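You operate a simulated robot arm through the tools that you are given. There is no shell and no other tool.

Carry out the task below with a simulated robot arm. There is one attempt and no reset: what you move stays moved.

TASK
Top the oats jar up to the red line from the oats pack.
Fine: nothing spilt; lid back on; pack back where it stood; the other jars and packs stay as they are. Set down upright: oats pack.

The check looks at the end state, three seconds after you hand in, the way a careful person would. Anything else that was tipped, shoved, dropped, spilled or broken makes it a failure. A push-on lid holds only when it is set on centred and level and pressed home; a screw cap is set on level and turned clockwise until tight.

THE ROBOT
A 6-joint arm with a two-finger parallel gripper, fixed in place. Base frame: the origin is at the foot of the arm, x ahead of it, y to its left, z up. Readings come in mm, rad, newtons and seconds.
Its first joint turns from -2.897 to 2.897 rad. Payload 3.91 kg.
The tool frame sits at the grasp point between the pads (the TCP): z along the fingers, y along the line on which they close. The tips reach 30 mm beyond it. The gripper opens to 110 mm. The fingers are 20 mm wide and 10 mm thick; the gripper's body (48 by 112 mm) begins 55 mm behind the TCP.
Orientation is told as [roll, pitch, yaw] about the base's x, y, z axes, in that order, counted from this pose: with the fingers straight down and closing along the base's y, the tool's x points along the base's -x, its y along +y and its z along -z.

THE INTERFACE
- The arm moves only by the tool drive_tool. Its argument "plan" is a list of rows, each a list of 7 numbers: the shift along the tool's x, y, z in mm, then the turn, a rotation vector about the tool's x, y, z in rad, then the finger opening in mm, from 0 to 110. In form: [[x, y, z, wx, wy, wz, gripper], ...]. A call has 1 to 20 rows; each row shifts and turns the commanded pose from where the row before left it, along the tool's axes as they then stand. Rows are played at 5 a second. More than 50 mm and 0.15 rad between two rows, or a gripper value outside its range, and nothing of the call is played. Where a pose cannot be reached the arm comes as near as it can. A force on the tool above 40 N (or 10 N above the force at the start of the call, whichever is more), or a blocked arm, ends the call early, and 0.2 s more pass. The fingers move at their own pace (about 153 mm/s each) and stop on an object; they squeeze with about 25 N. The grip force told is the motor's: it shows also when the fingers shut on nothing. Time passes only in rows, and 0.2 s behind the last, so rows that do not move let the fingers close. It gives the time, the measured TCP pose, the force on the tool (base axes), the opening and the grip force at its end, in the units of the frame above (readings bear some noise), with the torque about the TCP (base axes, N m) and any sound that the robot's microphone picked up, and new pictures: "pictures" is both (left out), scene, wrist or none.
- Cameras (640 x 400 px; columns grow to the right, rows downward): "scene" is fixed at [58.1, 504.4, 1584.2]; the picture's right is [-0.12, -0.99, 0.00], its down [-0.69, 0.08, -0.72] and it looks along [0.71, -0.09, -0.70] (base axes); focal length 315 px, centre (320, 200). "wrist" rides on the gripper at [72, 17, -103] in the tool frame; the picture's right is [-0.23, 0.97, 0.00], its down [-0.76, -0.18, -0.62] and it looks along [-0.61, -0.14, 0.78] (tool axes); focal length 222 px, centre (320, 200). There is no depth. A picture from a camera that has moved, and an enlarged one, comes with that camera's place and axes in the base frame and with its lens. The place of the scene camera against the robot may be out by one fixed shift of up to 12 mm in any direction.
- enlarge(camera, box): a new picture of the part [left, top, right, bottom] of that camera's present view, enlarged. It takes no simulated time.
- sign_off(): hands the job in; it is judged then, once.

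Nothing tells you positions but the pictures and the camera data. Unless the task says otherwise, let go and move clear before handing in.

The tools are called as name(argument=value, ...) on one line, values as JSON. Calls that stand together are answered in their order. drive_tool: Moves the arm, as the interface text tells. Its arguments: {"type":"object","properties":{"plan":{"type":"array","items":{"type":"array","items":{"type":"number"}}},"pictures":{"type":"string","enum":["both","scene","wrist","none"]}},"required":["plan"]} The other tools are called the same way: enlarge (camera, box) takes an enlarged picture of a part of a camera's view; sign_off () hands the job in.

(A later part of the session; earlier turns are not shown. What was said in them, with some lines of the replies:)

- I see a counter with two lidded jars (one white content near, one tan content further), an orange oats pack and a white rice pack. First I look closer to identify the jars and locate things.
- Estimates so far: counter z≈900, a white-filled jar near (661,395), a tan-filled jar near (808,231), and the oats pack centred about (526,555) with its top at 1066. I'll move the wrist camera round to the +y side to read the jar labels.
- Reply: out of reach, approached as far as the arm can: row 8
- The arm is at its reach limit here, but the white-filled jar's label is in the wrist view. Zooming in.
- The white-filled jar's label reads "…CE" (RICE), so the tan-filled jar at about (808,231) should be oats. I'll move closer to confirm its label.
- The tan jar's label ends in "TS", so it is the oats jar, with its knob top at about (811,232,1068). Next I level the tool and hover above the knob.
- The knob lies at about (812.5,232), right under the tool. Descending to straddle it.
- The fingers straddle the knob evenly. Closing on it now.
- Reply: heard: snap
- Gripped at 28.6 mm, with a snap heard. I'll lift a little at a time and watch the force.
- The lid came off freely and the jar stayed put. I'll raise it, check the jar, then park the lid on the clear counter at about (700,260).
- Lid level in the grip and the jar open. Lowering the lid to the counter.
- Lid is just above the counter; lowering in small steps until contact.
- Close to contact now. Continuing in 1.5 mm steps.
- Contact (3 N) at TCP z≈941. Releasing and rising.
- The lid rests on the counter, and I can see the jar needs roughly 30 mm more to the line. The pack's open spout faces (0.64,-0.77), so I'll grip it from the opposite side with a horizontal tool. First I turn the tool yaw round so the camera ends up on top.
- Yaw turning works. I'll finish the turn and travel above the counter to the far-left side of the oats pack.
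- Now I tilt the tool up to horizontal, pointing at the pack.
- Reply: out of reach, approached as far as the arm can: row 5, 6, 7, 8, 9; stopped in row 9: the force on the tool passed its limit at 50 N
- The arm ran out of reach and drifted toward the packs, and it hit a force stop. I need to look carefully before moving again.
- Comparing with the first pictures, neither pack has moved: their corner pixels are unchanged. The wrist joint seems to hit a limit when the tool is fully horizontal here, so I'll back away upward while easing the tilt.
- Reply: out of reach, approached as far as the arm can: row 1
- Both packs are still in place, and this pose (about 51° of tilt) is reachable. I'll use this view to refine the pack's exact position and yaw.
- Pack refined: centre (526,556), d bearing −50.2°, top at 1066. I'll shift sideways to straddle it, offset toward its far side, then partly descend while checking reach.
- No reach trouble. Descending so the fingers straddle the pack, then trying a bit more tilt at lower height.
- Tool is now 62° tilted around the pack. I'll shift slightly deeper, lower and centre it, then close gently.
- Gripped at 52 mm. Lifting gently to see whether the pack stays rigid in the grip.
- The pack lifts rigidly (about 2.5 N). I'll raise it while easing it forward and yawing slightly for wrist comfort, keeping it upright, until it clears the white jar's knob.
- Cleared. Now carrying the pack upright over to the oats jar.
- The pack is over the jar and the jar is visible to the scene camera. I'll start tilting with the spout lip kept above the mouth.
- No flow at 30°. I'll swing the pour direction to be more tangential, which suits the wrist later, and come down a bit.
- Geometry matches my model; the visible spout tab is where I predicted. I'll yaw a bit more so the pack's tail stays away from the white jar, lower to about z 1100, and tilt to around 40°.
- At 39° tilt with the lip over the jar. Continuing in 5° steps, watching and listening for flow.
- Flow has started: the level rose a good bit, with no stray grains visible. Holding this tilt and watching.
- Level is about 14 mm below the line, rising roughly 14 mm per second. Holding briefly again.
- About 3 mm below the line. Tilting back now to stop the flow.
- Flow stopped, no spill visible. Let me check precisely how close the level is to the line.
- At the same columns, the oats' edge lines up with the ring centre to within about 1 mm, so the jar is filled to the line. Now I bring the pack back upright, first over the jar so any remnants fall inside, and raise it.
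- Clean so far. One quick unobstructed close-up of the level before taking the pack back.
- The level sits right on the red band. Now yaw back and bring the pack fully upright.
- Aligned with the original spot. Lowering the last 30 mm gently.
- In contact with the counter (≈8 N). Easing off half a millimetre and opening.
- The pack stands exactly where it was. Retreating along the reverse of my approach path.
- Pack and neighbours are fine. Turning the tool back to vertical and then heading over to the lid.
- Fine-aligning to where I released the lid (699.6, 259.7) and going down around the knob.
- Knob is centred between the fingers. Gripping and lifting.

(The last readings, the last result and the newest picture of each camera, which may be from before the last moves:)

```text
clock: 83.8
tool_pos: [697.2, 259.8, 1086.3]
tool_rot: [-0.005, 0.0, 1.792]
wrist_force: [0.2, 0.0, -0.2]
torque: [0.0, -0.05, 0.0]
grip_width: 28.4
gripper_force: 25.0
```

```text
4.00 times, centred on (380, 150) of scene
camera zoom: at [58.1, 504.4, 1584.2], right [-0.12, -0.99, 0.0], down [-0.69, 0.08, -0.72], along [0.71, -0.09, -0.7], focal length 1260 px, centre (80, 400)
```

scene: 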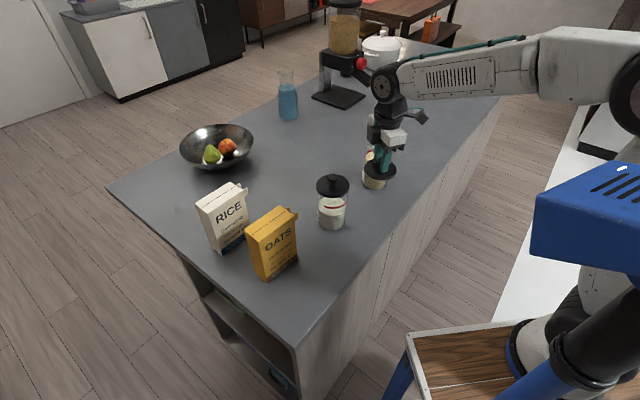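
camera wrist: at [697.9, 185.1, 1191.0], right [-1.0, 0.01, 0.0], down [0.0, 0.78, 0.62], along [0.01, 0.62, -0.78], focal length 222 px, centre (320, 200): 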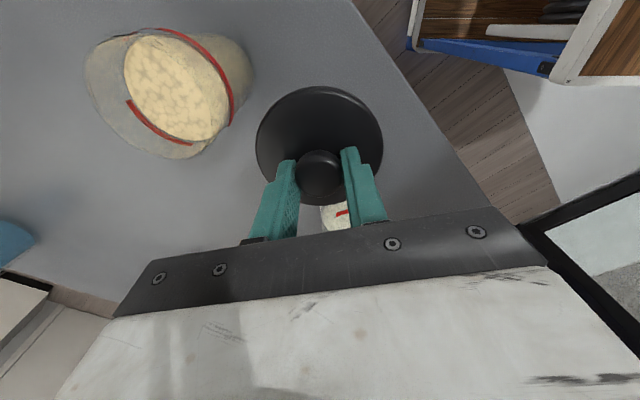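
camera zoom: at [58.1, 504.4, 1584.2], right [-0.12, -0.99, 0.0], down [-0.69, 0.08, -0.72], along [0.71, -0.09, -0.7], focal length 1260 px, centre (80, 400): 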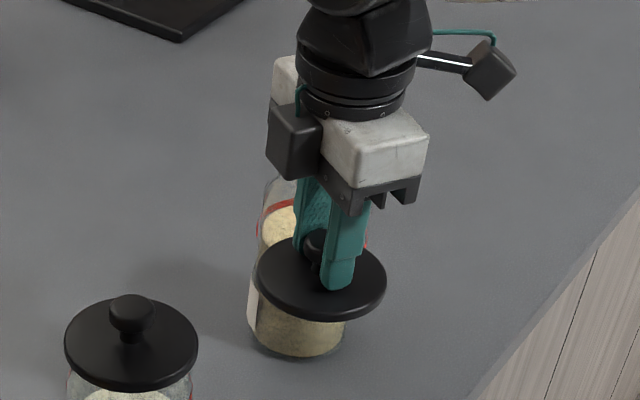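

drive_tool(plan=[[0, 0, -25, 0, 0, 0, 15], [0, 0, -25, 0, 0, 0, 15], [17.6, -34.9, 0, 0, 0, 0, 15], [17.6, -34.9, 0, 0, 0, 0, 15], [17.5, -34.9, 0, 0, 0, 0, 15], [0, 0, 0, 0, 0, 0, 15]], pictures="none")

drive_tool(plan=[[0, 0, 0, 0, 0, 0, 15]], pictures="none")

drive_tool(plan=[[0, 0, 0, 0, 0, 0, 15]])

enlarge(camera="scene", box=[340, 90, 420, 190])

enlarge(camera="wrist", box=[220, 40, 420, 240])

```text
clock: 85.2
tool_pos: [813.6, 232.6, 1136.9]
tool_rot: [-0.003, 0.002, 1.794]
wrist_force: [-0.3, -0.4, 0.1]
torque: [0.0, -0.01, 0.03]
grip_width: 28.6
gripper_force: 25.2
```

```text
clock: 85.6
tool_pos: [814.4, 232.3, 1136.9]
tool_rot: [-0.004, 0.001, 1.793]
wrist_force: [-0.2, 0.1, 0.4]
torque: [-0.01, 0.01, 0.01]
grip_width: 28.6
gripper_force: 25.3
```

```text
clock: 86.0
tool_pos: [812.5, 231.0, 1137.2]
tool_rot: [-0.004, 0.002, 1.795]
wrist_force: [0.2, 1.1, -0.5]
torque: [0.0, -0.05, -0.01]
grip_width: 28.7
gripper_force: 24.6
camera wrist: at [813.1, 157.6, 1241.1], right [-1.0, 0.01, 0.0], down [0.0, 0.78, 0.62], along [0.01, 0.62, -0.78], focal length 222 px, centre (320, 200)
```

scene: 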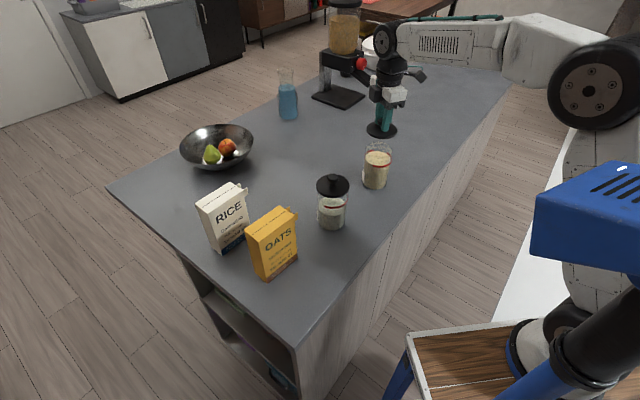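
wrist: 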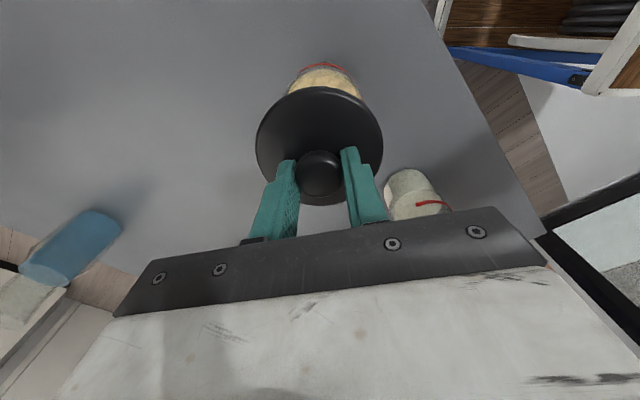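

```text
4.00 times, centred on (380, 140) of scene
camera zoom: at [58.1, 504.4, 1584.2], right [-0.12, -0.99, 0.0], down [-0.69, 0.08, -0.72], along [0.71, -0.09, -0.7], focal length 1260 px, centre (80, 440)
```

zoom: 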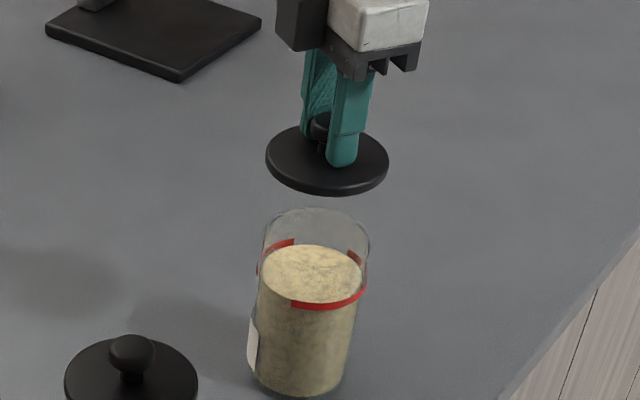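

```text
2.00 times, centred on (320, 140) of wrist
camera zoom: at [813.1, 157.6, 1241.1], right [-1.0, 0.01, 0.0], down [0.0, 0.78, 0.62], along [0.01, 0.62, -0.78], focal length 444 px, centre (320, 320)
```

zoom: 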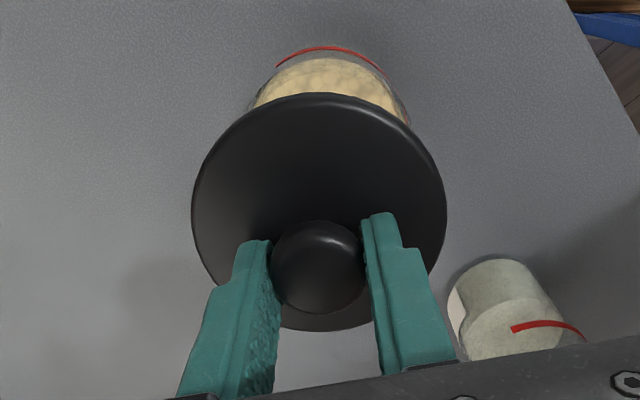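

Lid is above the jar; correcting ~1.8 mm and lowering to just above seating height.

drive_tool(plan=[[0.2, 1.8, 20, 0, 0, 0, 15], [0, 0, 18, 0, 0, 0, 15], [0, 0, 8, 0, 0, 0, 15], [0, 0, 0, 0, 0, 0, 15]], pictures="none")

drive_tool(plan=[[0, 0, 0, 0, 0, 0, 15]], pictures="none")

drive_tool(plan=[[0, 0, 0, 0, 0, 0, 15]])

enlarge(camera="scene", box=[350, 110, 410, 190])

enlarge(camera="wrist", box=[220, 40, 420, 240])

```text
clock: 87.0
tool_pos: [811.7, 230.4, 1091.9]
tool_rot: [-0.002, 0.001, 1.795]
wrist_force: [0.4, -0.4, -0.1]
torque: [-0.01, 0.04, 0.02]
grip_width: 28.9
gripper_force: 25.1
```

```text
clock: 87.4
tool_pos: [812.5, 230.6, 1092.7]
tool_rot: [-0.004, 0.001, 1.795]
wrist_force: [0.8, -0.1, 0.0]
torque: [0.02, -0.04, 0.0]
grip_width: 28.4
gripper_force: 25.2
```

```text
clock: 87.8
tool_pos: [812.8, 229.9, 1091.6]
tool_rot: [-0.004, 0.002, 1.794]
wrist_force: [0.5, -0.5, -0.4]
torque: [-0.02, -0.01, 0.0]
grip_width: 28.6
gripper_force: 25.0
camera wrist: at [812.6, 156.2, 1195.6], right [-1.0, 0.01, 0.0], down [0.0, 0.78, 0.62], along [0.01, 0.62, -0.78], focal length 222 px, centre (320, 200)
```

scene: 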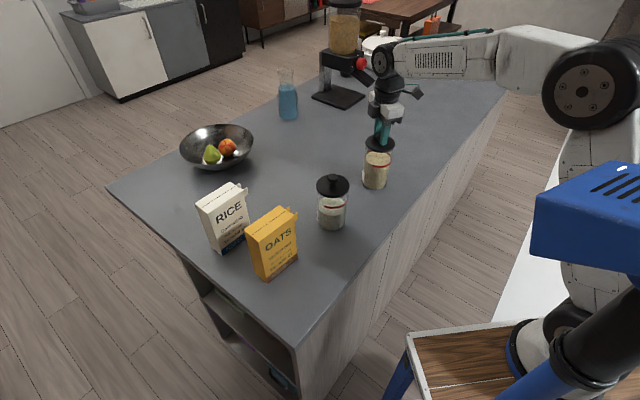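
wrist: 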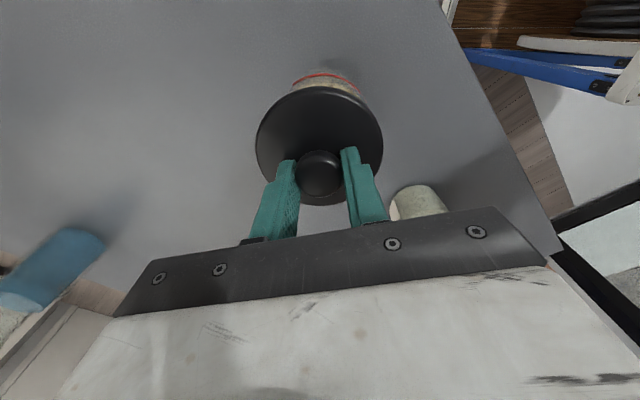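

```text
5.00 times, centred on (380, 150) of scene
camera zoom: at [58.1, 504.4, 1584.2], right [-0.12, -0.99, 0.0], down [-0.69, 0.08, -0.72], along [0.71, -0.09, -0.7], focal length 1575 px, centre (20, 450)
```

zoom: 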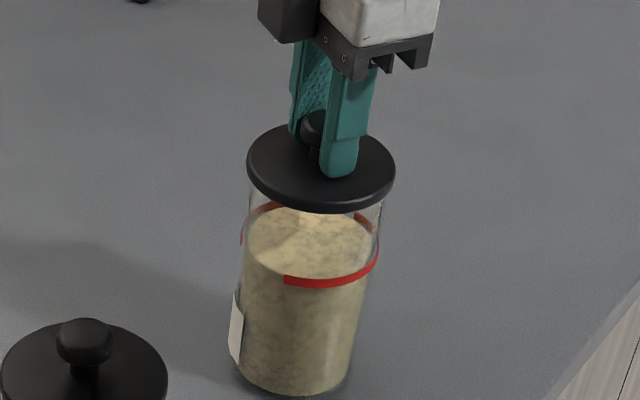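

```text
2.00 times, centred on (320, 140) of wrist
camera zoom: at [812.6, 156.2, 1195.6], right [-1.0, 0.01, 0.0], down [0.0, 0.78, 0.62], along [0.01, 0.62, -0.78], focal length 444 px, centre (320, 320)
```

zoom: 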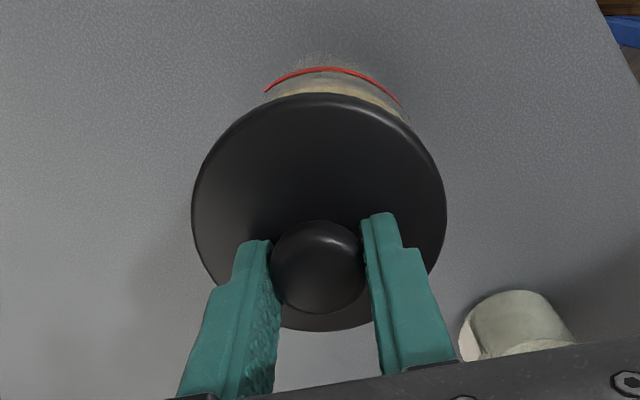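

Centred to within about a millimetre. A tiny correction and then down in small steps to seat it.

drive_tool(plan=[[-1.2, 0.3, 4, 0, 0, 0, 15], [0, 0, 4, 0, 0, 0, 15], [0, 0, 2, 0, 0, 0, 15], [0, 0, 1, 0, 0, 0, 15]], pictures="none")

drive_tool(plan=[[0, 0, 1, 0, 0, 0, 15]], pictures="none")

enlarge(camera="scene", box=[360, 130, 400, 190])

```text
clock: 88.8
tool_pos: [811.7, 230.3, 1079.4]
tool_rot: [-0.003, 0.002, 1.795]
wrist_force: [0.5, -0.1, 0.1]
torque: [0.03, -0.01, 0.0]
grip_width: 28.4
gripper_force: 25.0
```

```text
clock: 89.2
tool_pos: [811.9, 232.0, 1079.6]
tool_rot: [-0.005, -0.001, 1.794]
wrist_force: [0.6, 0.2, -0.6]
torque: [0.01, -0.01, -0.03]
grip_width: 28.4
gripper_force: 25.1
```

```text
6.67 times, centred on (380, 160) of scene
camera zoom: at [58.1, 504.4, 1584.2], right [-0.12, -0.99, 0.0], down [-0.69, 0.08, -0.72], along [0.71, -0.09, -0.7], focal length 2100 px, centre (-80, 467)
```

zoom: 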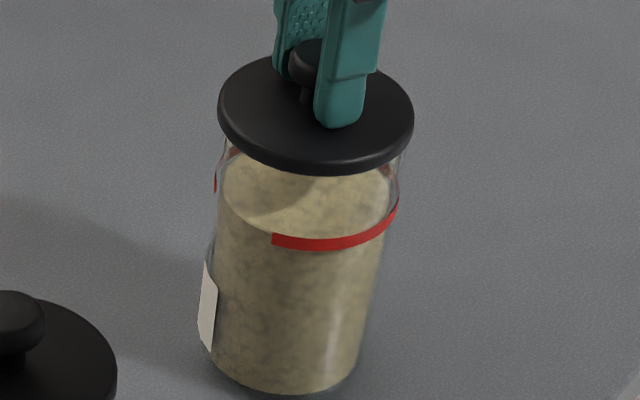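

drive_tool(plan=[[0, 0, 1, 0, 0, 0, 15], [0, 0, 1, 0, 0, 0, 15]], pictures="none")

drive_tool(plan=[[0, 0, 1, 0, 0, 0, 15], [0, 0, 0, 0, 0, 0, 15]], pictures="none")

enlarge(camera="scene", box=[360, 130, 400, 190])

```text
clock: 89.8
tool_pos: [811.0, 230.7, 1077.5]
tool_rot: [-0.003, 0.001, 1.795]
wrist_force: [0.2, -0.3, 0.6]
torque: [0.0, 0.02, 0.02]
grip_width: 28.4
gripper_force: 25.0
```

```text
clock: 90.4
tool_pos: [812.0, 231.5, 1078.3]
tool_rot: [-0.003, 0.003, 1.793]
wrist_force: [-1.6, -2.6, 7.1]
torque: [-0.03, 0.06, -0.03]
grip_width: 28.3
gripper_force: 24.8
heard: snap
```

```text
6.67 times, centred on (380, 160) of scene
camera zoom: at [58.1, 504.4, 1584.2], right [-0.12, -0.99, 0.0], down [-0.69, 0.08, -0.72], along [0.71, -0.09, -0.7], focal length 2100 px, centre (-80, 467)
```

zoom: 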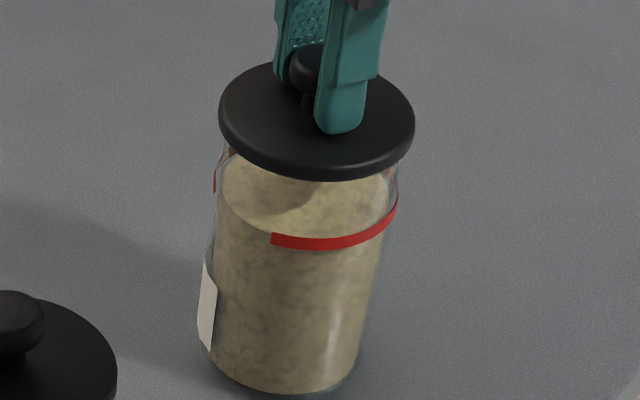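

A snap was heard with 7 N. Pressing a little more to be sure it's home.

drive_tool(plan=[[0, 0, 1, 0, 0, 0, 15], [0, 0, 0, 0, 0, 0, 15]], pictures="none")

drive_tool(plan=[[0, 0, 1, 0, 0, 0, 15], [0, 0, 0, 0, 0, 0, 15]], pictures="none")

enlarge(camera="scene", box=[360, 130, 400, 190])

```text
clock: 91.0
tool_pos: [810.4, 230.4, 1076.6]
tool_rot: [-0.006, 0.003, 1.793]
wrist_force: [-2.5, -5.6, 16.1]
torque: [-0.1, 0.03, -0.06]
grip_width: 28.4
gripper_force: 24.9
```

```text
clock: 91.6
tool_pos: [810.7, 230.2, 1077.0]
tool_rot: [-0.006, 0.0, 1.794]
wrist_force: [-0.7, -5.4, 30.5]
torque: [-0.13, 0.04, 0.0]
grip_width: 28.4
gripper_force: 24.6
```

```text
6.67 times, centred on (380, 160) of scene
camera zoom: at [58.1, 504.4, 1584.2], right [-0.12, -0.99, 0.0], down [-0.69, 0.08, -0.72], along [0.71, -0.09, -0.7], focal length 2100 px, centre (-80, 467)
```

zoom: 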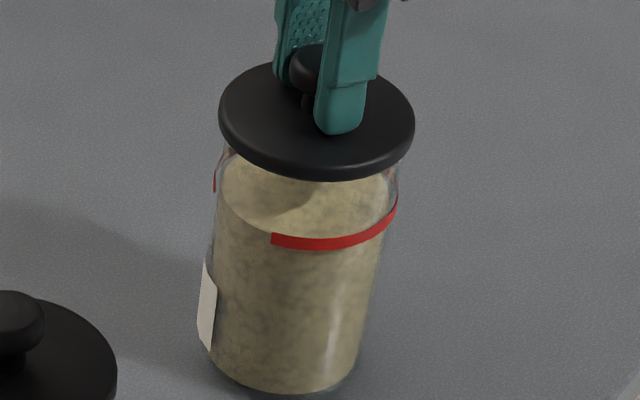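

Firmly home at 30 N with no further travel. I'll relax the press (still slightly downward), then open.

drive_tool(plan=[[0, 0, -1, 0, 0, 0, 15], [0, 0, -1, 0, 0, 0, 15], [0, 0, 0, 0, 0, 0, 32], [0, 0, 0, 0, 0, 0, 45], [0, 0, 0, 0, 0, 0, 60], [0, 0, 0, 0, 0, 0, 60]])

enlarge(camera="scene", box=[360, 130, 400, 190])

```text
clock: 93.0
tool_pos: [810.7, 231.5, 1076.7]
tool_rot: [-0.003, 0.002, 1.793]
wrist_force: [0.0, -0.4, -0.4]
torque: [0.04, -0.02, 0.02]
grip_width: 60.0
gripper_force: 0.0
camera wrist: at [810.6, 157.3, 1180.1], right [-1.0, 0.01, 0.0], down [0.0, 0.78, 0.62], along [0.01, 0.62, -0.78], focal length 222 px, centre (320, 200)
```

scene: 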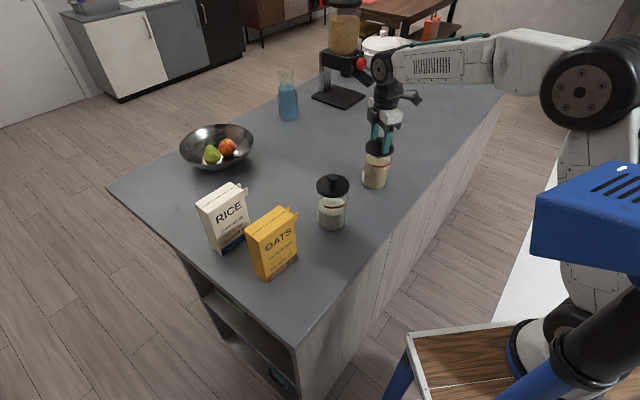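
wrist: 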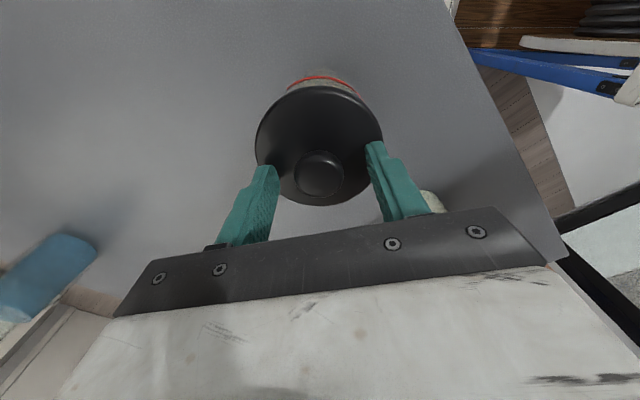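

```text
6.67 times, centred on (380, 160) of scene
camera zoom: at [58.1, 504.4, 1584.2], right [-0.12, -0.99, 0.0], down [-0.69, 0.08, -0.72], along [0.71, -0.09, -0.7], focal length 2100 px, centre (-80, 467)
```

zoom: 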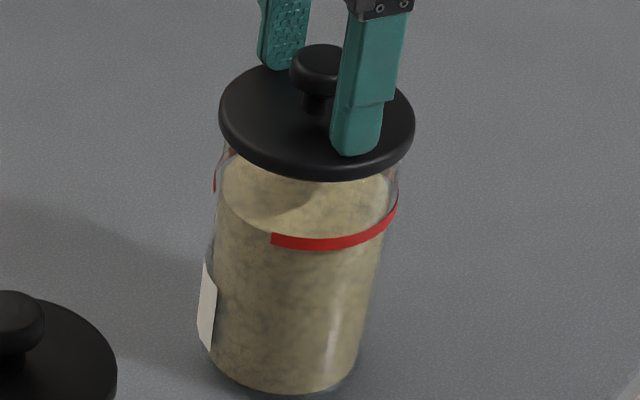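

Released with no sound of unseating. Rising clear for a final check.

drive_tool(plan=[[0, 0, -10, 0, 0, 0, 60], [0, 0, -30, 0, 0, 0, 60], [0, 0, -40, 0, 0, 0, 60], [0, 0, -40, 0, 0, 0, 60], [-40, 25, -10, 0, 0, 0, 60], [-40, 25, 0, 0, 0, 0, 60], [-40, 25, 0, 0, 0, 0, 60], [0, 40, 0, 0, 0, 0, 60], [0, 40, 0, 0, 0, 0, 60], [0, 40, 0, 0, 0, 0, 60]])

enlarge(camera="scene", box=[300, 120, 420, 240])

enlarge(camera="scene", box=[190, 170, 310, 290])

enlarge(camera="scene", box=[355, 130, 405, 195])

```text
clock: 95.2
tool_pos: [591.1, 305.1, 1205.3]
tool_rot: [-0.001, 0.002, 1.793]
wrist_force: [-0.4, -0.2, -0.1]
torque: [-0.04, 0.06, -0.02]
grip_width: 59.9
gripper_force: 0.0
camera wrist: at [591.7, 230.9, 1309.2], right [-1.0, 0.01, 0.0], down [0.0, 0.78, 0.62], along [0.01, 0.62, -0.78], focal length 222 px, centre (320, 200)
```

scene: 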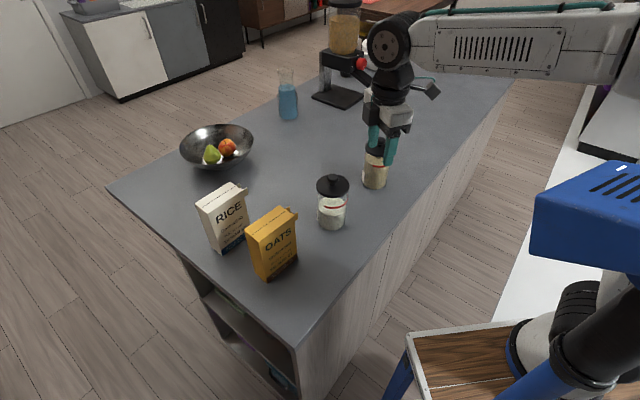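
wrist: 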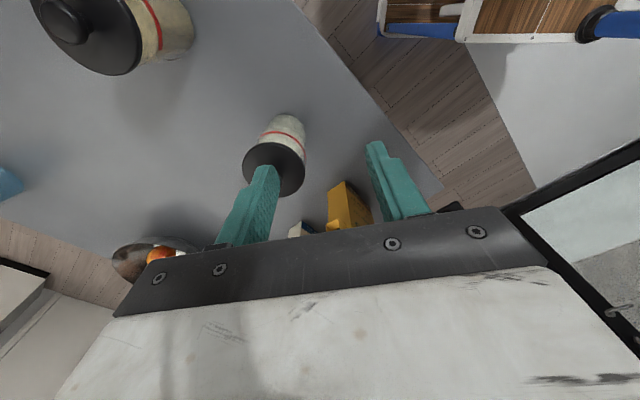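

```text
3.33 times, centred on (360, 180) of scene
camera zoom: at [58.1, 504.4, 1584.2], right [-0.12, -0.99, 0.0], down [-0.69, 0.08, -0.72], along [0.71, -0.09, -0.7], focal length 1050 px, centre (187, 267)
```

zoom: 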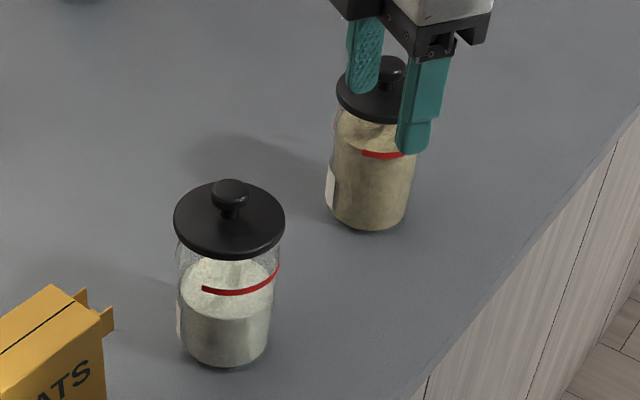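

```text
3.33 times, centred on (250, 230) of scene
camera zoom: at [58.1, 504.4, 1584.2], right [-0.12, -0.99, 0.0], down [-0.69, 0.08, -0.72], along [0.71, -0.09, -0.7], focal length 1050 px, centre (553, 100)
```

zoom: 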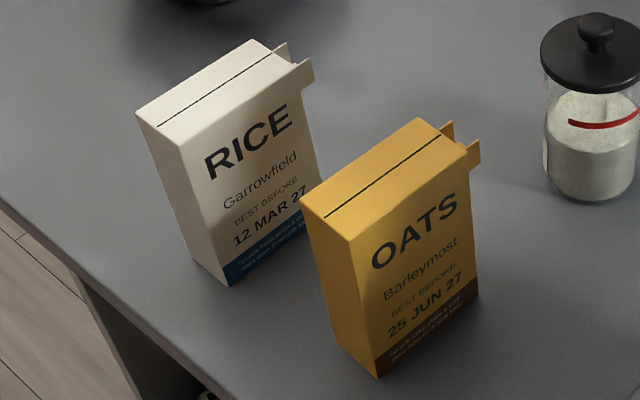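

```text
6.15 times, centred on (380, 162) of scene
camera zoom: at [58.1, 504.4, 1584.2], right [-0.12, -0.99, 0.0], down [-0.69, 0.08, -0.72], along [0.71, -0.09, -0.7], focal length 1938 px, centre (-49, 431)
```

zoom: 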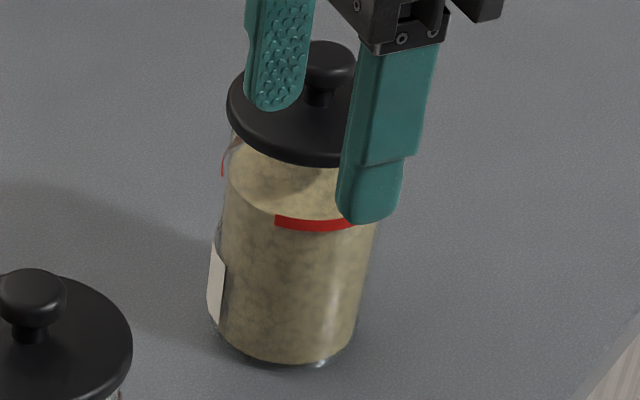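

The packs look identical to the start. Moving the arm further aside for one unobstructed look at the oats jar.

drive_tool(plan=[[0, 35, -30, 0, 0, 0, 60], [0, 35, -30, 0, 0, 0, 60], [0, 35, -30, 0, 0, 0, 60], [0, 0, 0, 0, 0, 0, 60]])

enlarge(camera="scene", box=[355, 130, 405, 195])

enlarge(camera="scene", box=[280, 120, 440, 250])

```text
clock: 96.2
tool_pos: [488.3, 281.7, 1295.1]
tool_rot: [-0.004, 0.001, 1.795]
wrist_force: [0.1, 0.5, -0.9]
torque: [0.01, -0.02, -0.02]
grip_width: 60.0
gripper_force: 0.0
camera wrist: at [488.4, 207.6, 1399.2], right [-1.0, 0.01, 0.0], down [0.0, 0.78, 0.62], along [0.01, 0.62, -0.78], focal length 222 px, centre (320, 200)
```

scene: 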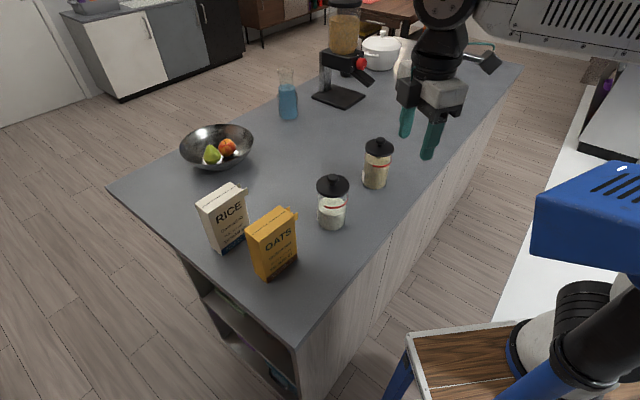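
wrist: 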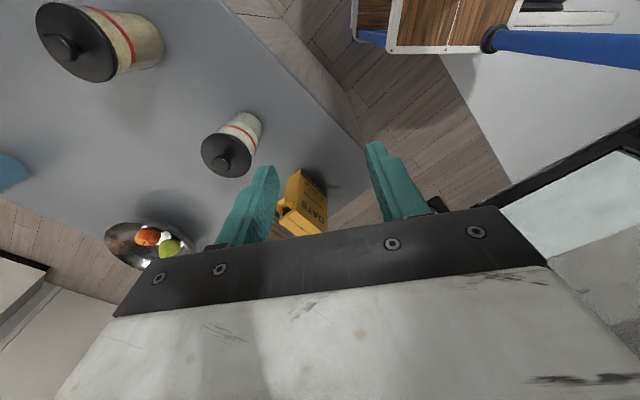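

```text
6.15 times, centred on (380, 162) of scene
camera zoom: at [58.1, 504.4, 1584.2], right [-0.12, -0.99, 0.0], down [-0.69, 0.08, -0.72], along [0.71, -0.09, -0.7], focal length 1938 px, centre (-49, 431)
```

zoom: 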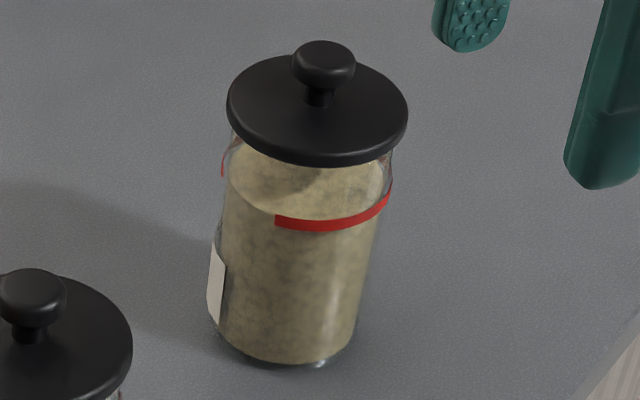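

```text
3.08 times, centred on (360, 185) of scene
camera zoom: at [58.1, 504.4, 1584.2], right [-0.12, -0.99, 0.0], down [-0.69, 0.08, -0.72], along [0.71, -0.09, -0.7], focal length 969 px, centre (197, 246)
```

zoom: 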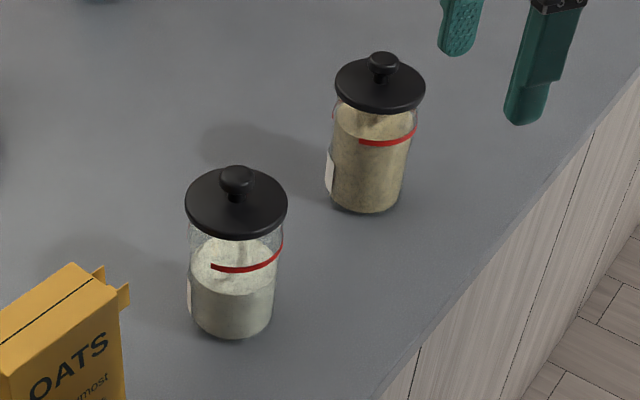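

The oats jar is filled to the red line with its lid level and snapped on. The oats pack is upright where it stood, nothing is spilt, the other items are untouched, and the arm is clear. Handing in.

sign_off()

```text
The job is handed in.
```

The oats jar is topped up to the red line, and the job is handed in. I have not seen the check's result.

- **Fill:** the oats sit on the red band to within about 1 mm, judged from close-ups in the scene camera.
- **Lid:** it is back on, centred and level. I heard it snap, and it held firm when I pressed it to about 30 N.
- **Oats pack:** it stands upright where it was. Its corners line up with the first pictures.
- **Everything else:** I saw no spilt oats in the pictures, and the rice jar, rice pack and other items look unmoved.

Early on, while I was turning the gripper near the packs, the arm ran out of reach and stopped on a force of 50 N. I compared pictures straight afterwards and neither pack had moved.
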